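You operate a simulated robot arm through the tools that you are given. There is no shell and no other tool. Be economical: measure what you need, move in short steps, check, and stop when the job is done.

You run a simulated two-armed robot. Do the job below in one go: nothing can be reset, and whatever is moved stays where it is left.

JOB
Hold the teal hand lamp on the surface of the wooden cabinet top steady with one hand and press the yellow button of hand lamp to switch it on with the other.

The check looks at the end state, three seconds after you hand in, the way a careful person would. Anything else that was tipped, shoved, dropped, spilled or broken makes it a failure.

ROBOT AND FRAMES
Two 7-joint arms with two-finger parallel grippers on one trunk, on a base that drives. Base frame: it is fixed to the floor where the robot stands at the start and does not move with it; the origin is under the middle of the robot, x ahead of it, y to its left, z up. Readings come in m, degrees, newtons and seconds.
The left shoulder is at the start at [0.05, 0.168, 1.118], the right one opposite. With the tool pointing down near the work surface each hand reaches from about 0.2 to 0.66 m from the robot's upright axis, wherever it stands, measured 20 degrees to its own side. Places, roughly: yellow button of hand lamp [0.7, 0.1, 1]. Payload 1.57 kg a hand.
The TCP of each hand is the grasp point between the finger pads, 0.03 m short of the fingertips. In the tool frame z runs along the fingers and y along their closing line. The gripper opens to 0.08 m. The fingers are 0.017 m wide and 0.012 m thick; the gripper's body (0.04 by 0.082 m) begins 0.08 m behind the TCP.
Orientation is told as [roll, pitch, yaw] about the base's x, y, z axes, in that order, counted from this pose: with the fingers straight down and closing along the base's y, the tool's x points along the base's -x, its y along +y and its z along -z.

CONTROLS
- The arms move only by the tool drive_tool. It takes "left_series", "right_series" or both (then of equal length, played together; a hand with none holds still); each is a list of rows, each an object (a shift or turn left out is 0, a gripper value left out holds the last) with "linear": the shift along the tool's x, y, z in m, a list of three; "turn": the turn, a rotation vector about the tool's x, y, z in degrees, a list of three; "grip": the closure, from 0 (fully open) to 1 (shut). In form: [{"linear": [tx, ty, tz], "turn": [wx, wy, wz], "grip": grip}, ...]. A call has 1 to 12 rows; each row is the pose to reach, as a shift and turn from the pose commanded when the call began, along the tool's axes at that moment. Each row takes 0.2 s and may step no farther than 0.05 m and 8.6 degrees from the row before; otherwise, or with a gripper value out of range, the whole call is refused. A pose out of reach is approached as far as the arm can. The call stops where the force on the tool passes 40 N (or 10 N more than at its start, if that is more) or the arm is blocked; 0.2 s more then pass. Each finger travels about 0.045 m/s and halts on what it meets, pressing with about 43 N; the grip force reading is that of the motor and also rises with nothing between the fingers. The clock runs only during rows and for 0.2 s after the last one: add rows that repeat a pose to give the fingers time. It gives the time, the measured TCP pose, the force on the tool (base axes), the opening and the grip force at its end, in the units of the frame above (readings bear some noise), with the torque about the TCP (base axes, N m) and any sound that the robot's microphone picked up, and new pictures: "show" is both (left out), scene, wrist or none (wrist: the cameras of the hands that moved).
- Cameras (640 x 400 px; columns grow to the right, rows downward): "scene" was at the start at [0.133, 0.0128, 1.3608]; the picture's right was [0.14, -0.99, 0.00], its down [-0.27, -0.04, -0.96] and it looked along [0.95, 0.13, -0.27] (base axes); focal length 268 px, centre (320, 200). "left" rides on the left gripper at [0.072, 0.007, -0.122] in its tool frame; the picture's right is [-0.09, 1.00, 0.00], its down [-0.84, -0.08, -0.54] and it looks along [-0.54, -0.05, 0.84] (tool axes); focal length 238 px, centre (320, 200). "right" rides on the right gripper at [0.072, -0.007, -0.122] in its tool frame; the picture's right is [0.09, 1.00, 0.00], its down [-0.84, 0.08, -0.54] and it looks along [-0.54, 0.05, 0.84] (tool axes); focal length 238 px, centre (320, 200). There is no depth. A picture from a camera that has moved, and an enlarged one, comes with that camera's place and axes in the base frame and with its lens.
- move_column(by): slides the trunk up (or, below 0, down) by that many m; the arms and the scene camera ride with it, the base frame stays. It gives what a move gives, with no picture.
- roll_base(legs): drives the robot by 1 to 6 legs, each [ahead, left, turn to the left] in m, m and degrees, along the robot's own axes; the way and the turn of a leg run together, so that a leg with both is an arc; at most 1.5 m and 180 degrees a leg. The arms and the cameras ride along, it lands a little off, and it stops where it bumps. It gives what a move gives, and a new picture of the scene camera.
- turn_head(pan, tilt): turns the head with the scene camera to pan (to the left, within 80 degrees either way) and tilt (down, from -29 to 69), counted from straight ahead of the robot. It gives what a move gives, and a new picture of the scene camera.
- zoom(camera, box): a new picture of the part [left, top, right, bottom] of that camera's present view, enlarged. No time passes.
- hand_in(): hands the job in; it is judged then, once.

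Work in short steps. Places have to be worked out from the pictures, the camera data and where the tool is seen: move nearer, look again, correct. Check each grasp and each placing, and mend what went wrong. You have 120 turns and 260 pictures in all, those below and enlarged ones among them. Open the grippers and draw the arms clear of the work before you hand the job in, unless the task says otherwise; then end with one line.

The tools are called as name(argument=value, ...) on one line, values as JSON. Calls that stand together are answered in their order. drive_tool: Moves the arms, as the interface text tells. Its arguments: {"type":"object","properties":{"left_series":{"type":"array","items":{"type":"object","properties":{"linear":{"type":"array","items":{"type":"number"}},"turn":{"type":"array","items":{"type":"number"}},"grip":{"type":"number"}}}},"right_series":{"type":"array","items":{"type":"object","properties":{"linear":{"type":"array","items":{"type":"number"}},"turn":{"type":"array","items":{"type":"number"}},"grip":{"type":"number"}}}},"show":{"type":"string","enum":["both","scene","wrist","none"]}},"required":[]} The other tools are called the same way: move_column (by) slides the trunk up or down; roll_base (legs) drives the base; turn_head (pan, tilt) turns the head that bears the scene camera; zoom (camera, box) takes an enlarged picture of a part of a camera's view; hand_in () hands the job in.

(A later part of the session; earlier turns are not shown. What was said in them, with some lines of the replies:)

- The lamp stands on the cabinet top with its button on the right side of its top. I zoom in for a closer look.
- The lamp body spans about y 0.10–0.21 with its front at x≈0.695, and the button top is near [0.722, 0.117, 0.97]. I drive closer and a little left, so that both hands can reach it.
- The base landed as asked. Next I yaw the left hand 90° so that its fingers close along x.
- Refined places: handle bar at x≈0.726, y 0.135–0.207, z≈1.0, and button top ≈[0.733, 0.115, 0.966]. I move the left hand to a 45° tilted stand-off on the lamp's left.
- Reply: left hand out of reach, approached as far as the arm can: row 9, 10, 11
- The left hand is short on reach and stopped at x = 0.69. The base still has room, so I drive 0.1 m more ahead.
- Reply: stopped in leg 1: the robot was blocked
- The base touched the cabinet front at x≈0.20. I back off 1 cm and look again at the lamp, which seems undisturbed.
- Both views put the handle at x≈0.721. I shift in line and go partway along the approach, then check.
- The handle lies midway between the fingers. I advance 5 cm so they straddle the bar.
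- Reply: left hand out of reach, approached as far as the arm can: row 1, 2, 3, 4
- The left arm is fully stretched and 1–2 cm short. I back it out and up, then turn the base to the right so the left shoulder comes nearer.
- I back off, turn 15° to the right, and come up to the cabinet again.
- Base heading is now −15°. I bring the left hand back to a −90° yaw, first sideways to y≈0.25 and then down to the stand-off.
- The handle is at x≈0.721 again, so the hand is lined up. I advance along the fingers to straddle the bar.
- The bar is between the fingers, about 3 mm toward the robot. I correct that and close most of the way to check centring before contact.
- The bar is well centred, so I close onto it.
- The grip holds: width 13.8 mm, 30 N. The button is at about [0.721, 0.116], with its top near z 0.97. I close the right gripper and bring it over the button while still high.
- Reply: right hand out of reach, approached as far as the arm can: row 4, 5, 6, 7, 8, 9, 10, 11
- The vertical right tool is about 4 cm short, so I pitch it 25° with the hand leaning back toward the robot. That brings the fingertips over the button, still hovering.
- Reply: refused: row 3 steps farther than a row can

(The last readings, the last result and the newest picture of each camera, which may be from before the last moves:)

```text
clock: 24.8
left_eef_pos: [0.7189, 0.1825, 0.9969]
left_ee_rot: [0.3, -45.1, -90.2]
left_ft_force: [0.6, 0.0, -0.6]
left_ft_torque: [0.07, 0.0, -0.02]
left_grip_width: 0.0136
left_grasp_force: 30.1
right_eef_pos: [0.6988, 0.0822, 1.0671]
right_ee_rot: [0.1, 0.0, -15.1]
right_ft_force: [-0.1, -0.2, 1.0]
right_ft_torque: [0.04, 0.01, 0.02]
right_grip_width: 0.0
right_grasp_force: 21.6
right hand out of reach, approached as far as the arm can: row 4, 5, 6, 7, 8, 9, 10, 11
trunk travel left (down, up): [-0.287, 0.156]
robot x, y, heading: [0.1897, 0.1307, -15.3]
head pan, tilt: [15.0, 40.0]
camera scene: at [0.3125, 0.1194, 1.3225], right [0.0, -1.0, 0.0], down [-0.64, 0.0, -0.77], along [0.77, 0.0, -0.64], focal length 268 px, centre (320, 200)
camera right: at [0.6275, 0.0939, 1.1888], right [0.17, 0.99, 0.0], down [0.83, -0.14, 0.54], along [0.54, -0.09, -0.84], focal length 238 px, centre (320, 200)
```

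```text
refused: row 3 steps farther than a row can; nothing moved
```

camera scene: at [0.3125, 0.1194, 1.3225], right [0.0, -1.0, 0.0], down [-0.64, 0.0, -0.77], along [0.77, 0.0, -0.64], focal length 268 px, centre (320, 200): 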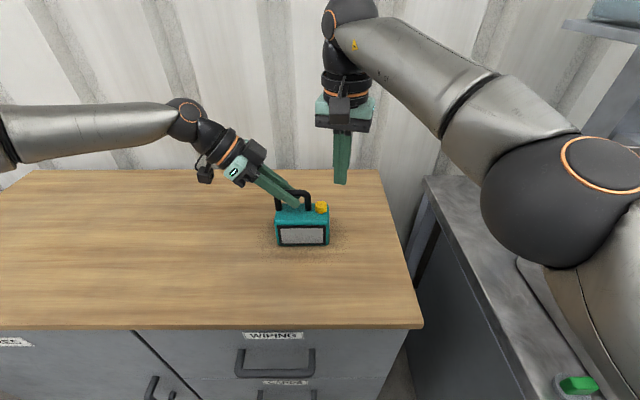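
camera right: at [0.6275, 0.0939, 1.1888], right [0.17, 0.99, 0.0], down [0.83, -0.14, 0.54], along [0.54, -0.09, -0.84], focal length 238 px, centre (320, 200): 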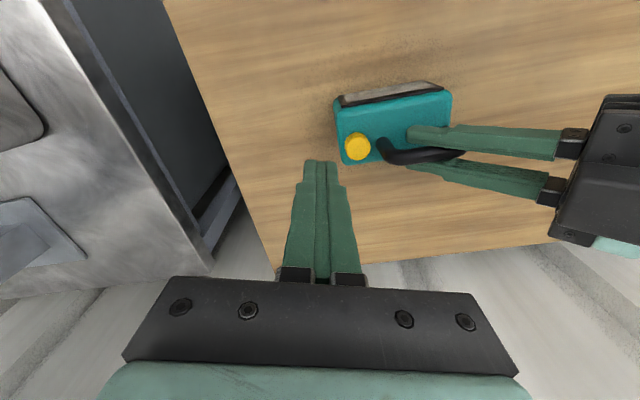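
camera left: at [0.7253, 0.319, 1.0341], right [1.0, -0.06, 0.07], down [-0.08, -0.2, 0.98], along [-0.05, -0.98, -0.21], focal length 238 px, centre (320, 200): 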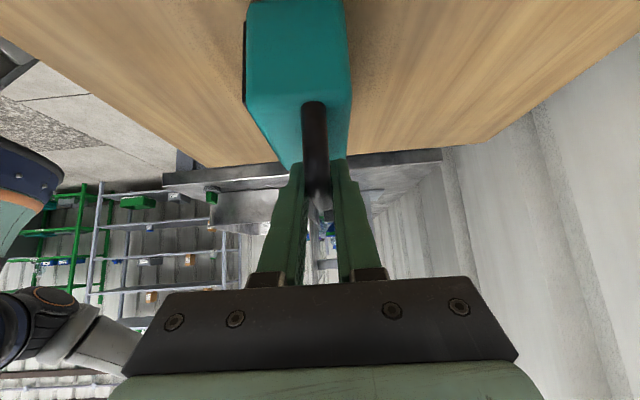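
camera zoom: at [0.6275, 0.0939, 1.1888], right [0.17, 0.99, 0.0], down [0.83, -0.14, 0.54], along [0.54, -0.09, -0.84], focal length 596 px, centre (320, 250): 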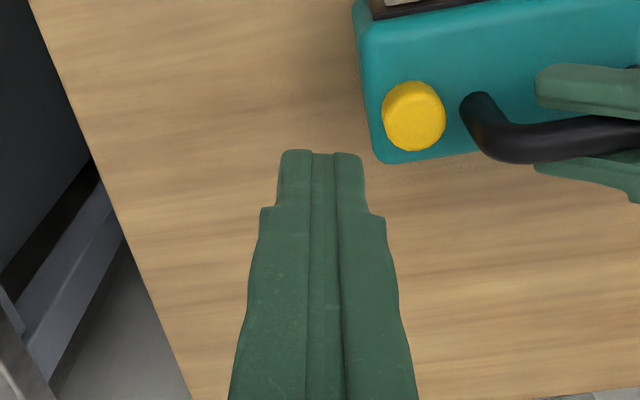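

The third row's turn step was too large, so I split it.

drive_tool(right_series=[{"turn": [0, -8, 0]}, {"turn": [0, -16, 0]}, {"turn": [0, -24, 0], "linear": [0, 0.01, 0]}, {"turn": [0, -25, 0], "linear": [-0.004, 0.0345, 0]}, {"turn": [0, -25, 0], "linear": [-0.004, 0.0345, 0.02]}, {"turn": [0, -25, 0], "linear": [-0.004, 0.0345, 0.02]}])

zoom(camera="scene", box=[240, 130, 370, 260])

zoom(camera="right", box=[220, 100, 420, 260])

zoom(camera="left", box=[220, 0, 420, 200])

```text
clock: 26.1
left_eef_pos: [0.7185, 0.1819, 0.998]
left_ee_rot: [0.3, -45.2, -90.2]
left_ft_force: [1.0, 0.6, -0.7]
left_ft_torque: [0.09, -0.03, 0.02]
left_grip_width: 0.0138
left_grasp_force: 29.9
right_eef_pos: [0.7091, 0.1143, 1.0445]
right_ee_rot: [0.0, -25.1, -15.2]
right_ft_force: [0.0, 0.4, 0.7]
right_ft_torque: [0.01, -0.01, 0.0]
right_grip_width: 0.0
right_grasp_force: 21.2
trunk travel left (down, up): [-0.287, 0.156]
robot x, y, heading: [0.1891, 0.1323, -15.3]
head pan, tilt: [15.0, 40.0]
camera scene: at [0.3126, 0.1195, 1.3225], right [0.0, -1.0, 0.0], down [-0.64, 0.0, -0.77], along [0.77, 0.0, -0.64], focal length 268 px, centre (320, 200)
camera right: at [0.595, 0.1383, 1.1242], right [0.18, 0.98, -0.04], down [0.53, -0.06, 0.85], along [0.83, -0.17, -0.53], focal length 238 px, centre (320, 200)
```

scene: 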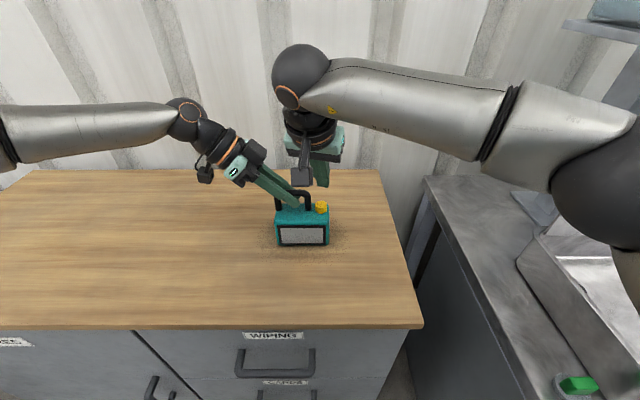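
right: 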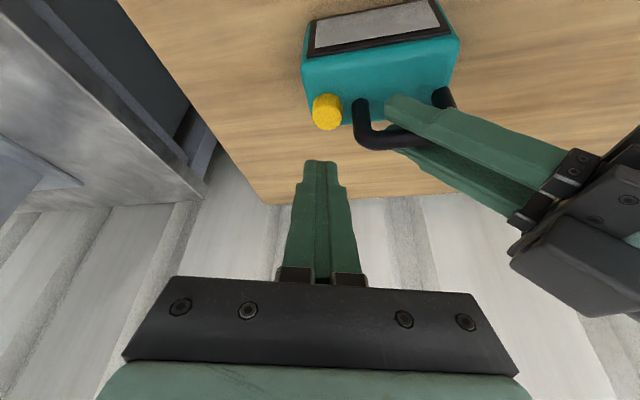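

```text
3.08 times, centred on (305, 195) of scene
camera zoom: at [0.3126, 0.1195, 1.3225], right [0.0, -1.0, 0.0], down [-0.64, 0.0, -0.77], along [0.77, 0.0, -0.64], focal length 824 px, centre (366, 215)
```

zoom: 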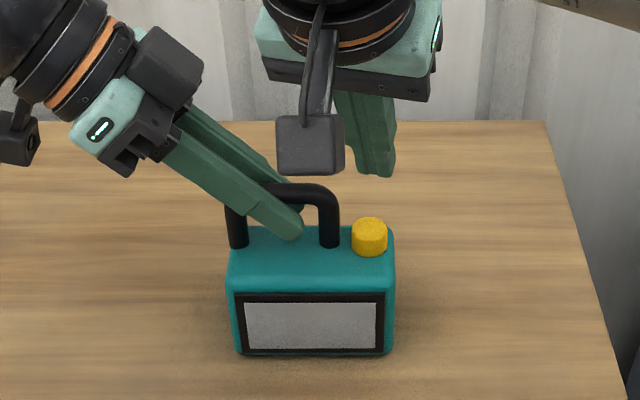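

```text
2.50 times, centred on (320, 180) of right
camera zoom: at [0.595, 0.1383, 1.1242], right [0.18, 0.98, -0.04], down [0.53, -0.06, 0.85], along [0.83, -0.17, -0.53], focal length 596 px, centre (320, 250)
```

zoom: 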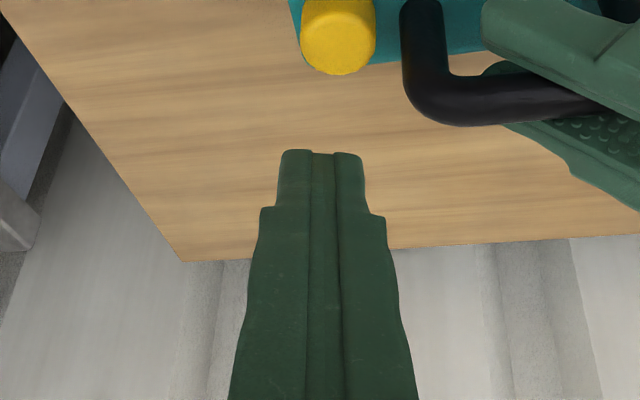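

```text
2.00 times, centred on (320, 100) of left
camera zoom: at [0.7254, 0.3191, 1.0339], right [1.0, -0.06, 0.07], down [-0.08, -0.2, 0.98], along [-0.05, -0.98, -0.21], focal length 477 px, centre (320, 400)
```

zoom: 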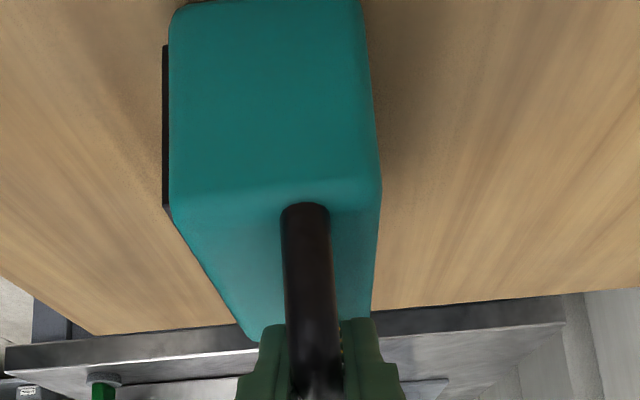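

The readings agree on the button centre at about [0.717, 0.116]; the contact edge is some 4 cm above it. I lower to just above the button and check.

drive_tool(right_series=[{"linear": [0.005, 0.0017, 0.015]}, {"linear": [0.0124, 0.0017, 0.0328]}, {"linear": [0.0124, 0.0017, 0.0328]}])

zoom(camera="scene", box=[240, 130, 370, 260])

zoom(camera="right", box=[220, 100, 420, 260])

```text
clock: 26.9
left_eef_pos: [0.7191, 0.1804, 0.9967]
left_ee_rot: [0.4, -45.2, -90.2]
left_ft_force: [0.2, 0.9, -0.4]
left_ft_torque: [0.12, -0.06, 0.02]
left_grip_width: 0.0137
left_grasp_force: 30.0
right_eef_pos: [0.7131, 0.1157, 1.01]
right_ee_rot: [0.0, -25.1, -15.2]
right_ft_force: [1.3, 0.0, 0.0]
right_ft_torque: [-0.01, -0.05, -0.01]
right_grip_width: 0.0
right_grasp_force: 21.1
trunk travel left (down, up): [-0.287, 0.156]
robot x, y, heading: [0.1893, 0.1285, -15.4]
head pan, tilt: [15.0, 40.0]
camera scene: at [0.3126, 0.1195, 1.3225], right [0.0, -1.0, 0.0], down [-0.64, 0.0, -0.77], along [0.77, 0.0, -0.64], focal length 268 px, centre (320, 200)
camera right: at [0.5984, 0.1389, 1.0902], right [0.18, 0.98, -0.04], down [0.53, -0.06, 0.85], along [0.83, -0.17, -0.53], focal length 238 px, centre (320, 200)
```

scene: 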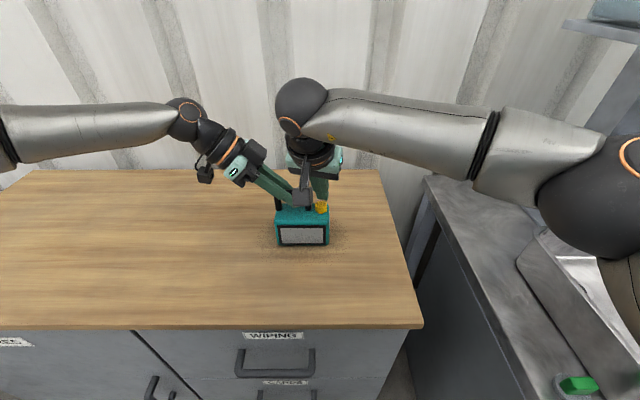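
right: 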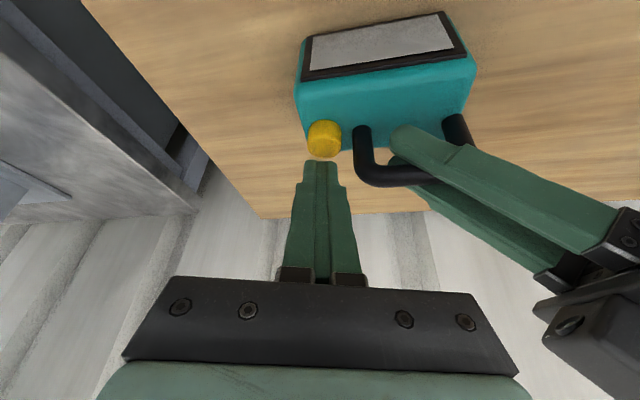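

```text
3.08 times, centred on (305, 195) of scene
camera zoom: at [0.3126, 0.1195, 1.3225], right [0.0, -1.0, 0.0], down [-0.64, 0.0, -0.77], along [0.77, 0.0, -0.64], focal length 824 px, centre (366, 215)
```

zoom: 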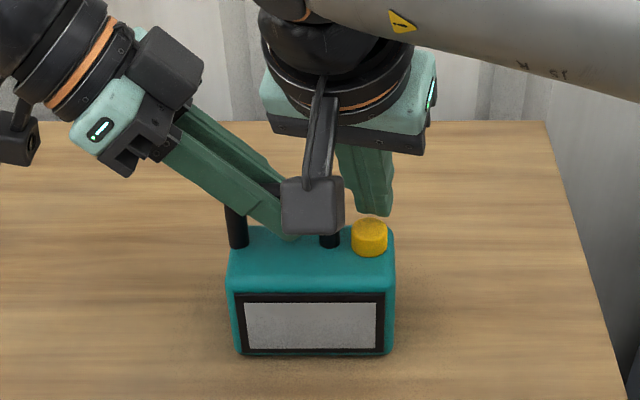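

```text
2.50 times, centred on (320, 180) of right
camera zoom: at [0.5984, 0.1389, 1.0902], right [0.18, 0.98, -0.04], down [0.53, -0.06, 0.85], along [0.83, -0.17, -0.53], focal length 596 px, centre (320, 250)
```

zoom: 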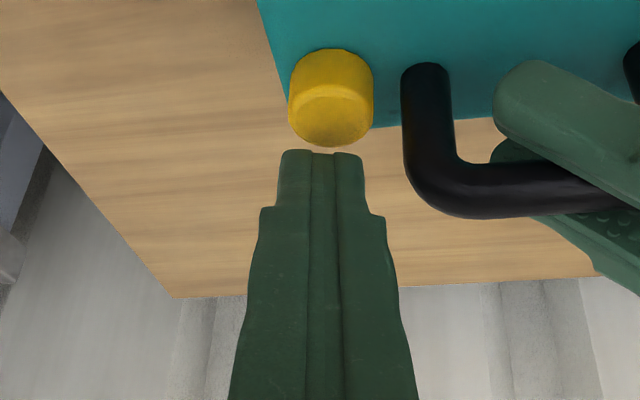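

The fingertip edge sits over the button with a gap of about 5 mm. I press straight down in small steps and watch the force.

drive_tool(right_series=[{"linear": [0.0013, 0, 0.0027]}, {"linear": [0.0021, 0, 0.0045]}, {"linear": [0.003, 0, 0.0063]}, {"linear": [0.0034, 0, 0.0072]}, {"linear": [0.0034, 0, 0.0072]}])

zoom(camera="scene", box=[240, 130, 370, 260])

```text
clock: 28.1
left_eef_pos: [0.7201, 0.1814, 0.9972]
left_ee_rot: [0.3, -45.2, -90.2]
left_ft_force: [-0.8, -0.3, -0.9]
left_ft_torque: [0.12, -0.03, -0.02]
left_grip_width: 0.014
left_grasp_force: 30.4
right_eef_pos: [0.7118, 0.1156, 1.0019]
right_ee_rot: [0.1, -25.1, -15.1]
right_ft_force: [0.9, -0.1, 1.5]
right_ft_torque: [0.01, -0.02, 0.01]
right_grip_width: 0.0002
right_grasp_force: 21.7
trunk travel left (down, up): [-0.287, 0.156]
robot x, y, heading: [0.1914, 0.1271, -15.1]
head pan, tilt: [15.0, 40.0]
camera scene: at [0.3127, 0.1195, 1.3225], right [0.0, -1.0, 0.0], down [-0.64, 0.0, -0.77], along [0.77, 0.0, -0.64], focal length 268 px, centre (320, 200)
camera right: at [0.5986, 0.1396, 1.0828], right [0.18, 0.98, -0.04], down [0.53, -0.06, 0.85], along [0.83, -0.17, -0.53], focal length 238 px, centre (320, 200)
```

scene: 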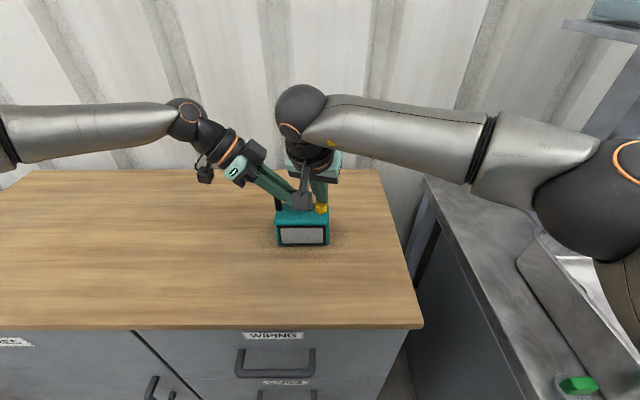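
right: 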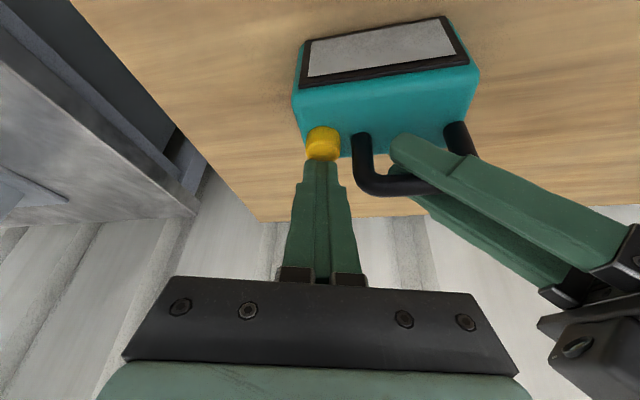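

```text
3.08 times, centred on (305, 195) of scene
camera zoom: at [0.3127, 0.1195, 1.3225], right [0.0, -1.0, 0.0], down [-0.64, 0.0, -0.77], along [0.77, 0.0, -0.64], focal length 824 px, centre (366, 215)
```

zoom: 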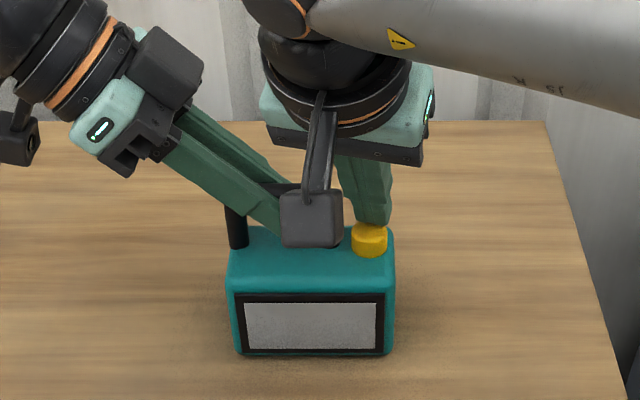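

Contact is just beginning, at about 1.5 N. I go on down in 1 mm steps, watching for a click or the light.

drive_tool(right_series=[{"linear": [0.0004, 0, 0.0009]}, {"linear": [0.0008, 0, 0.0018]}, {"linear": [0.0013, 0, 0.0027]}, {"linear": [0.0017, 0, 0.0036]}, {"linear": [0.0017, 0, 0.0036]}])

zoom(camera="scene", box=[240, 130, 370, 260])

```text
clock: 29.4
left_eef_pos: [0.7185, 0.1815, 0.997]
left_ee_rot: [0.3, -45.2, -90.1]
left_ft_force: [-1.4, 0.4, -2.5]
left_ft_torque: [0.22, -0.01, -0.07]
left_grip_width: 0.0136
left_grasp_force: 30.3
right_eef_pos: [0.7125, 0.1158, 0.9991]
right_ee_rot: [0.0, -25.2, -15.1]
right_ft_force: [0.9, -0.3, 1.1]
right_ft_torque: [0.0, 0.01, 0.01]
right_grip_width: 0.0
right_grasp_force: 21.3
trunk travel left (down, up): [-0.287, 0.156]
robot x, y, heading: [0.1864, 0.129, -15.2]
head pan, tilt: [15.0, 40.0]
heard: click
camera scene: at [0.3127, 0.1195, 1.3225], right [0.0, -1.0, 0.0], down [-0.64, 0.0, -0.77], along [0.77, 0.0, -0.64], focal length 268 px, centre (320, 200)
camera right: at [0.598, 0.1395, 1.079], right [0.18, 0.98, -0.04], down [0.53, -0.06, 0.85], along [0.83, -0.17, -0.53], focal length 238 px, centre (320, 200)
```

scene: 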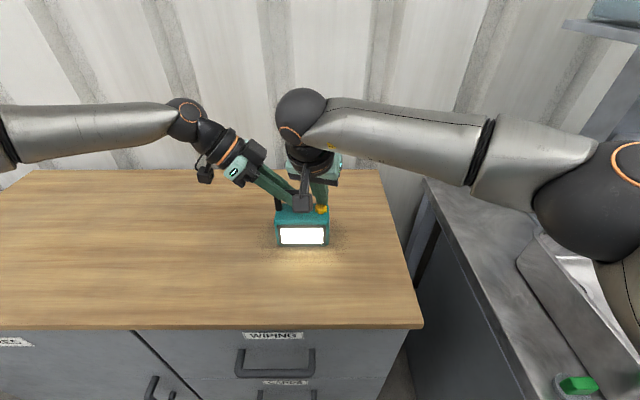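
right: 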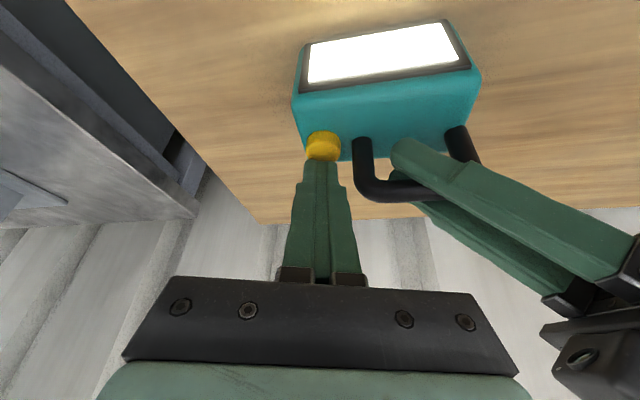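

```text
3.08 times, centred on (305, 195) of scene
camera zoom: at [0.3127, 0.1195, 1.3225], right [0.0, -1.0, 0.0], down [-0.64, 0.0, -0.77], along [0.77, 0.0, -0.64], focal length 824 px, centre (366, 215)
```

zoom: 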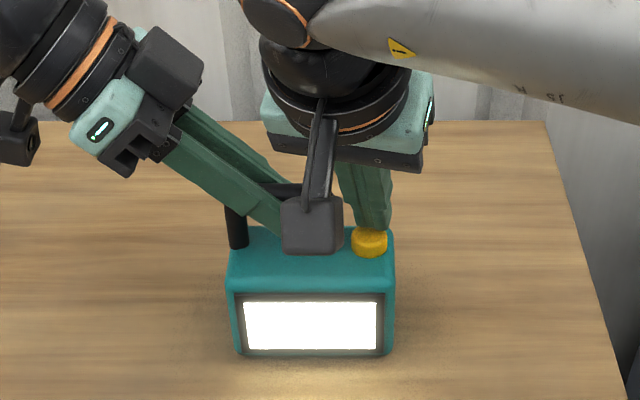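

A click sounded and the lamp is lit. I lift the right hand straight up and off to the right.

drive_tool(right_series=[{"linear": [-0.004, 0, -0.009]}, {"linear": [-0.017, 0, -0.036]}, {"linear": [-0.034, 0, -0.073]}, {"linear": [-0.051, 0, -0.109]}, {"linear": [-0.051, -0.045, -0.109]}, {"linear": [-0.051, -0.09, -0.109]}, {"linear": [-0.051, -0.135, -0.109]}, {"linear": [-0.051, -0.135, -0.109]}])

zoom(camera="scene", box=[240, 130, 370, 260])

```text
clock: 31.1
left_eef_pos: [0.72, 0.1831, 0.9973]
left_ee_rot: [0.2, -45.3, -90.1]
left_ft_force: [-0.1, -1.0, -0.2]
left_ft_torque: [0.14, -0.05, 0.02]
left_grip_width: 0.0135
left_grasp_force: 30.2
right_eef_pos: [0.6758, -0.0158, 1.1185]
right_ee_rot: [0.0, -25.1, -15.1]
right_ft_force: [-0.5, 0.8, 0.4]
right_ft_torque: [-0.04, 0.04, -0.02]
right_grip_width: 0.0
right_grasp_force: 20.8
trunk travel left (down, up): [-0.287, 0.156]
robot x, y, heading: [0.1901, 0.1321, -15.2]
head pan, tilt: [15.0, 40.0]
camera scene: at [0.3128, 0.1198, 1.3225], right [0.0, -1.0, 0.0], down [-0.64, 0.0, -0.77], along [0.77, 0.0, -0.64], focal length 268 px, centre (320, 200)
camera right: at [0.5621, 0.0086, 1.1988], right [0.18, 0.98, -0.04], down [0.53, -0.06, 0.85], along [0.83, -0.17, -0.53], focal length 238 px, centre (320, 200)
```

scene: 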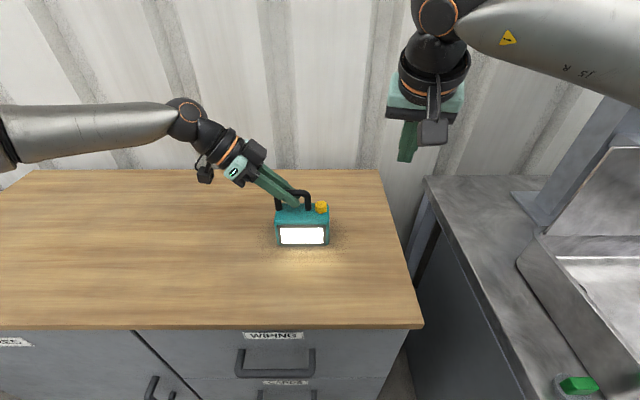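
right: 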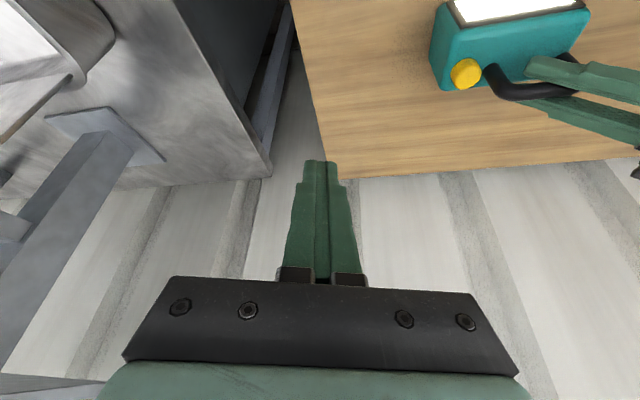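

```text
3.08 times, centred on (305, 195) of scene
camera zoom: at [0.3128, 0.1198, 1.3225], right [0.0, -1.0, 0.0], down [-0.64, 0.0, -0.77], along [0.77, 0.0, -0.64], focal length 824 px, centre (366, 215)
```

zoom: 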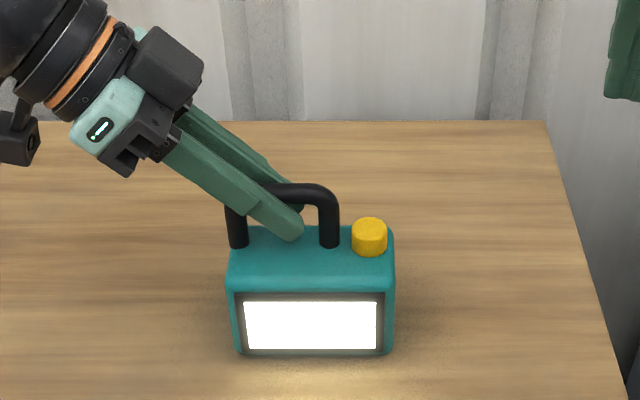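

The light stays on. I open both grippers and draw the left hand back along its fingers.

drive_tool(left_series=[{"grip": 0.8}, {"grip": 0.5}, {"grip": 0}, {"grip": 0}, {"grip": 0}, {"grip": 0}, {"grip": 0}, {"linear": [0, 0, -0.03], "grip": 0}, {"linear": [0, 0, -0.07], "grip": 0}, {"linear": [0, 0, -0.11], "grip": 0}, {"linear": [0, 0, -0.15], "grip": 0}, {"linear": [0, 0, -0.15], "grip": 0}], right_series=[{"grip": 0}, {"grip": 0}, {"grip": 0}, {"grip": 0}, {"grip": 0}, {"grip": 0}, {"grip": 0}, {"grip": 0}, {"grip": 0}, {"grip": 0}, {"grip": 0}, {"grip": 0}], show="scene")

zoom(camera="scene", box=[240, 130, 370, 260])

```text
clock: 33.8
left_eef_pos: [0.7197, 0.2874, 1.1013]
left_ee_rot: [0.3, -45.2, -90.2]
left_ft_force: [0.0, -0.6, 0.2]
left_ft_torque: [0.05, 0.04, -0.02]
left_grip_width: 0.0797
left_grasp_force: 0.0
right_eef_pos: [0.6768, -0.0167, 1.1193]
right_ee_rot: [0.2, -25.0, -15.1]
right_ft_force: [-0.5, 0.4, -1.0]
right_ft_torque: [-0.03, -0.01, -0.02]
right_grip_width: 0.0803
right_grasp_force: 0.1
trunk travel left (down, up): [-0.287, 0.156]
robot x, y, heading: [0.1846, 0.1305, -15.2]
head pan, tilt: [15.0, 40.0]
camera scene: at [0.3125, 0.1194, 1.3225], right [0.0, -1.0, 0.0], down [-0.64, 0.0, -0.77], along [0.77, 0.0, -0.64], focal length 268 px, centre (320, 200)
```

scene: 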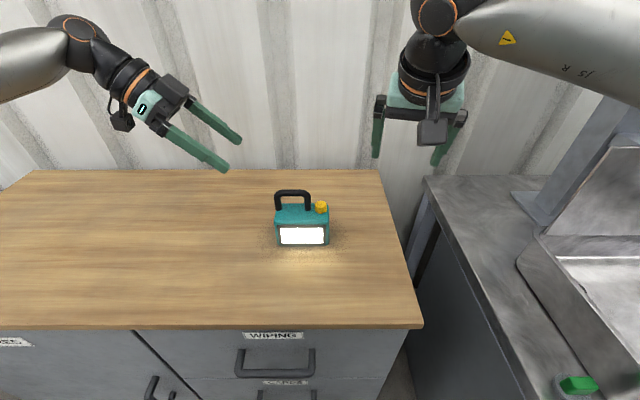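

```text
3.08 times, centred on (305, 195) of scene
camera zoom: at [0.3125, 0.1194, 1.3225], right [0.0, -1.0, 0.0], down [-0.64, 0.0, -0.77], along [0.77, 0.0, -0.64], focal length 824 px, centre (366, 215)
```

zoom: 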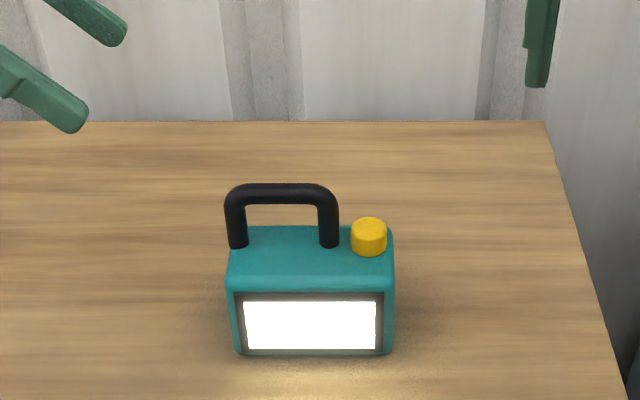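

The lamp is on, upright and in its place; both hands are open and clear. I hand in.

hand_in()

```text
The job is handed in.
```

The teal hand lamp is switched on and standing upright in its place; the left hand held its handle while the right pressed the yellow button, and both hands are now open and clear. While getting into reach, the base lightly bumped the cabinet front and I backed it off; nothing looked disturbed afterwards.
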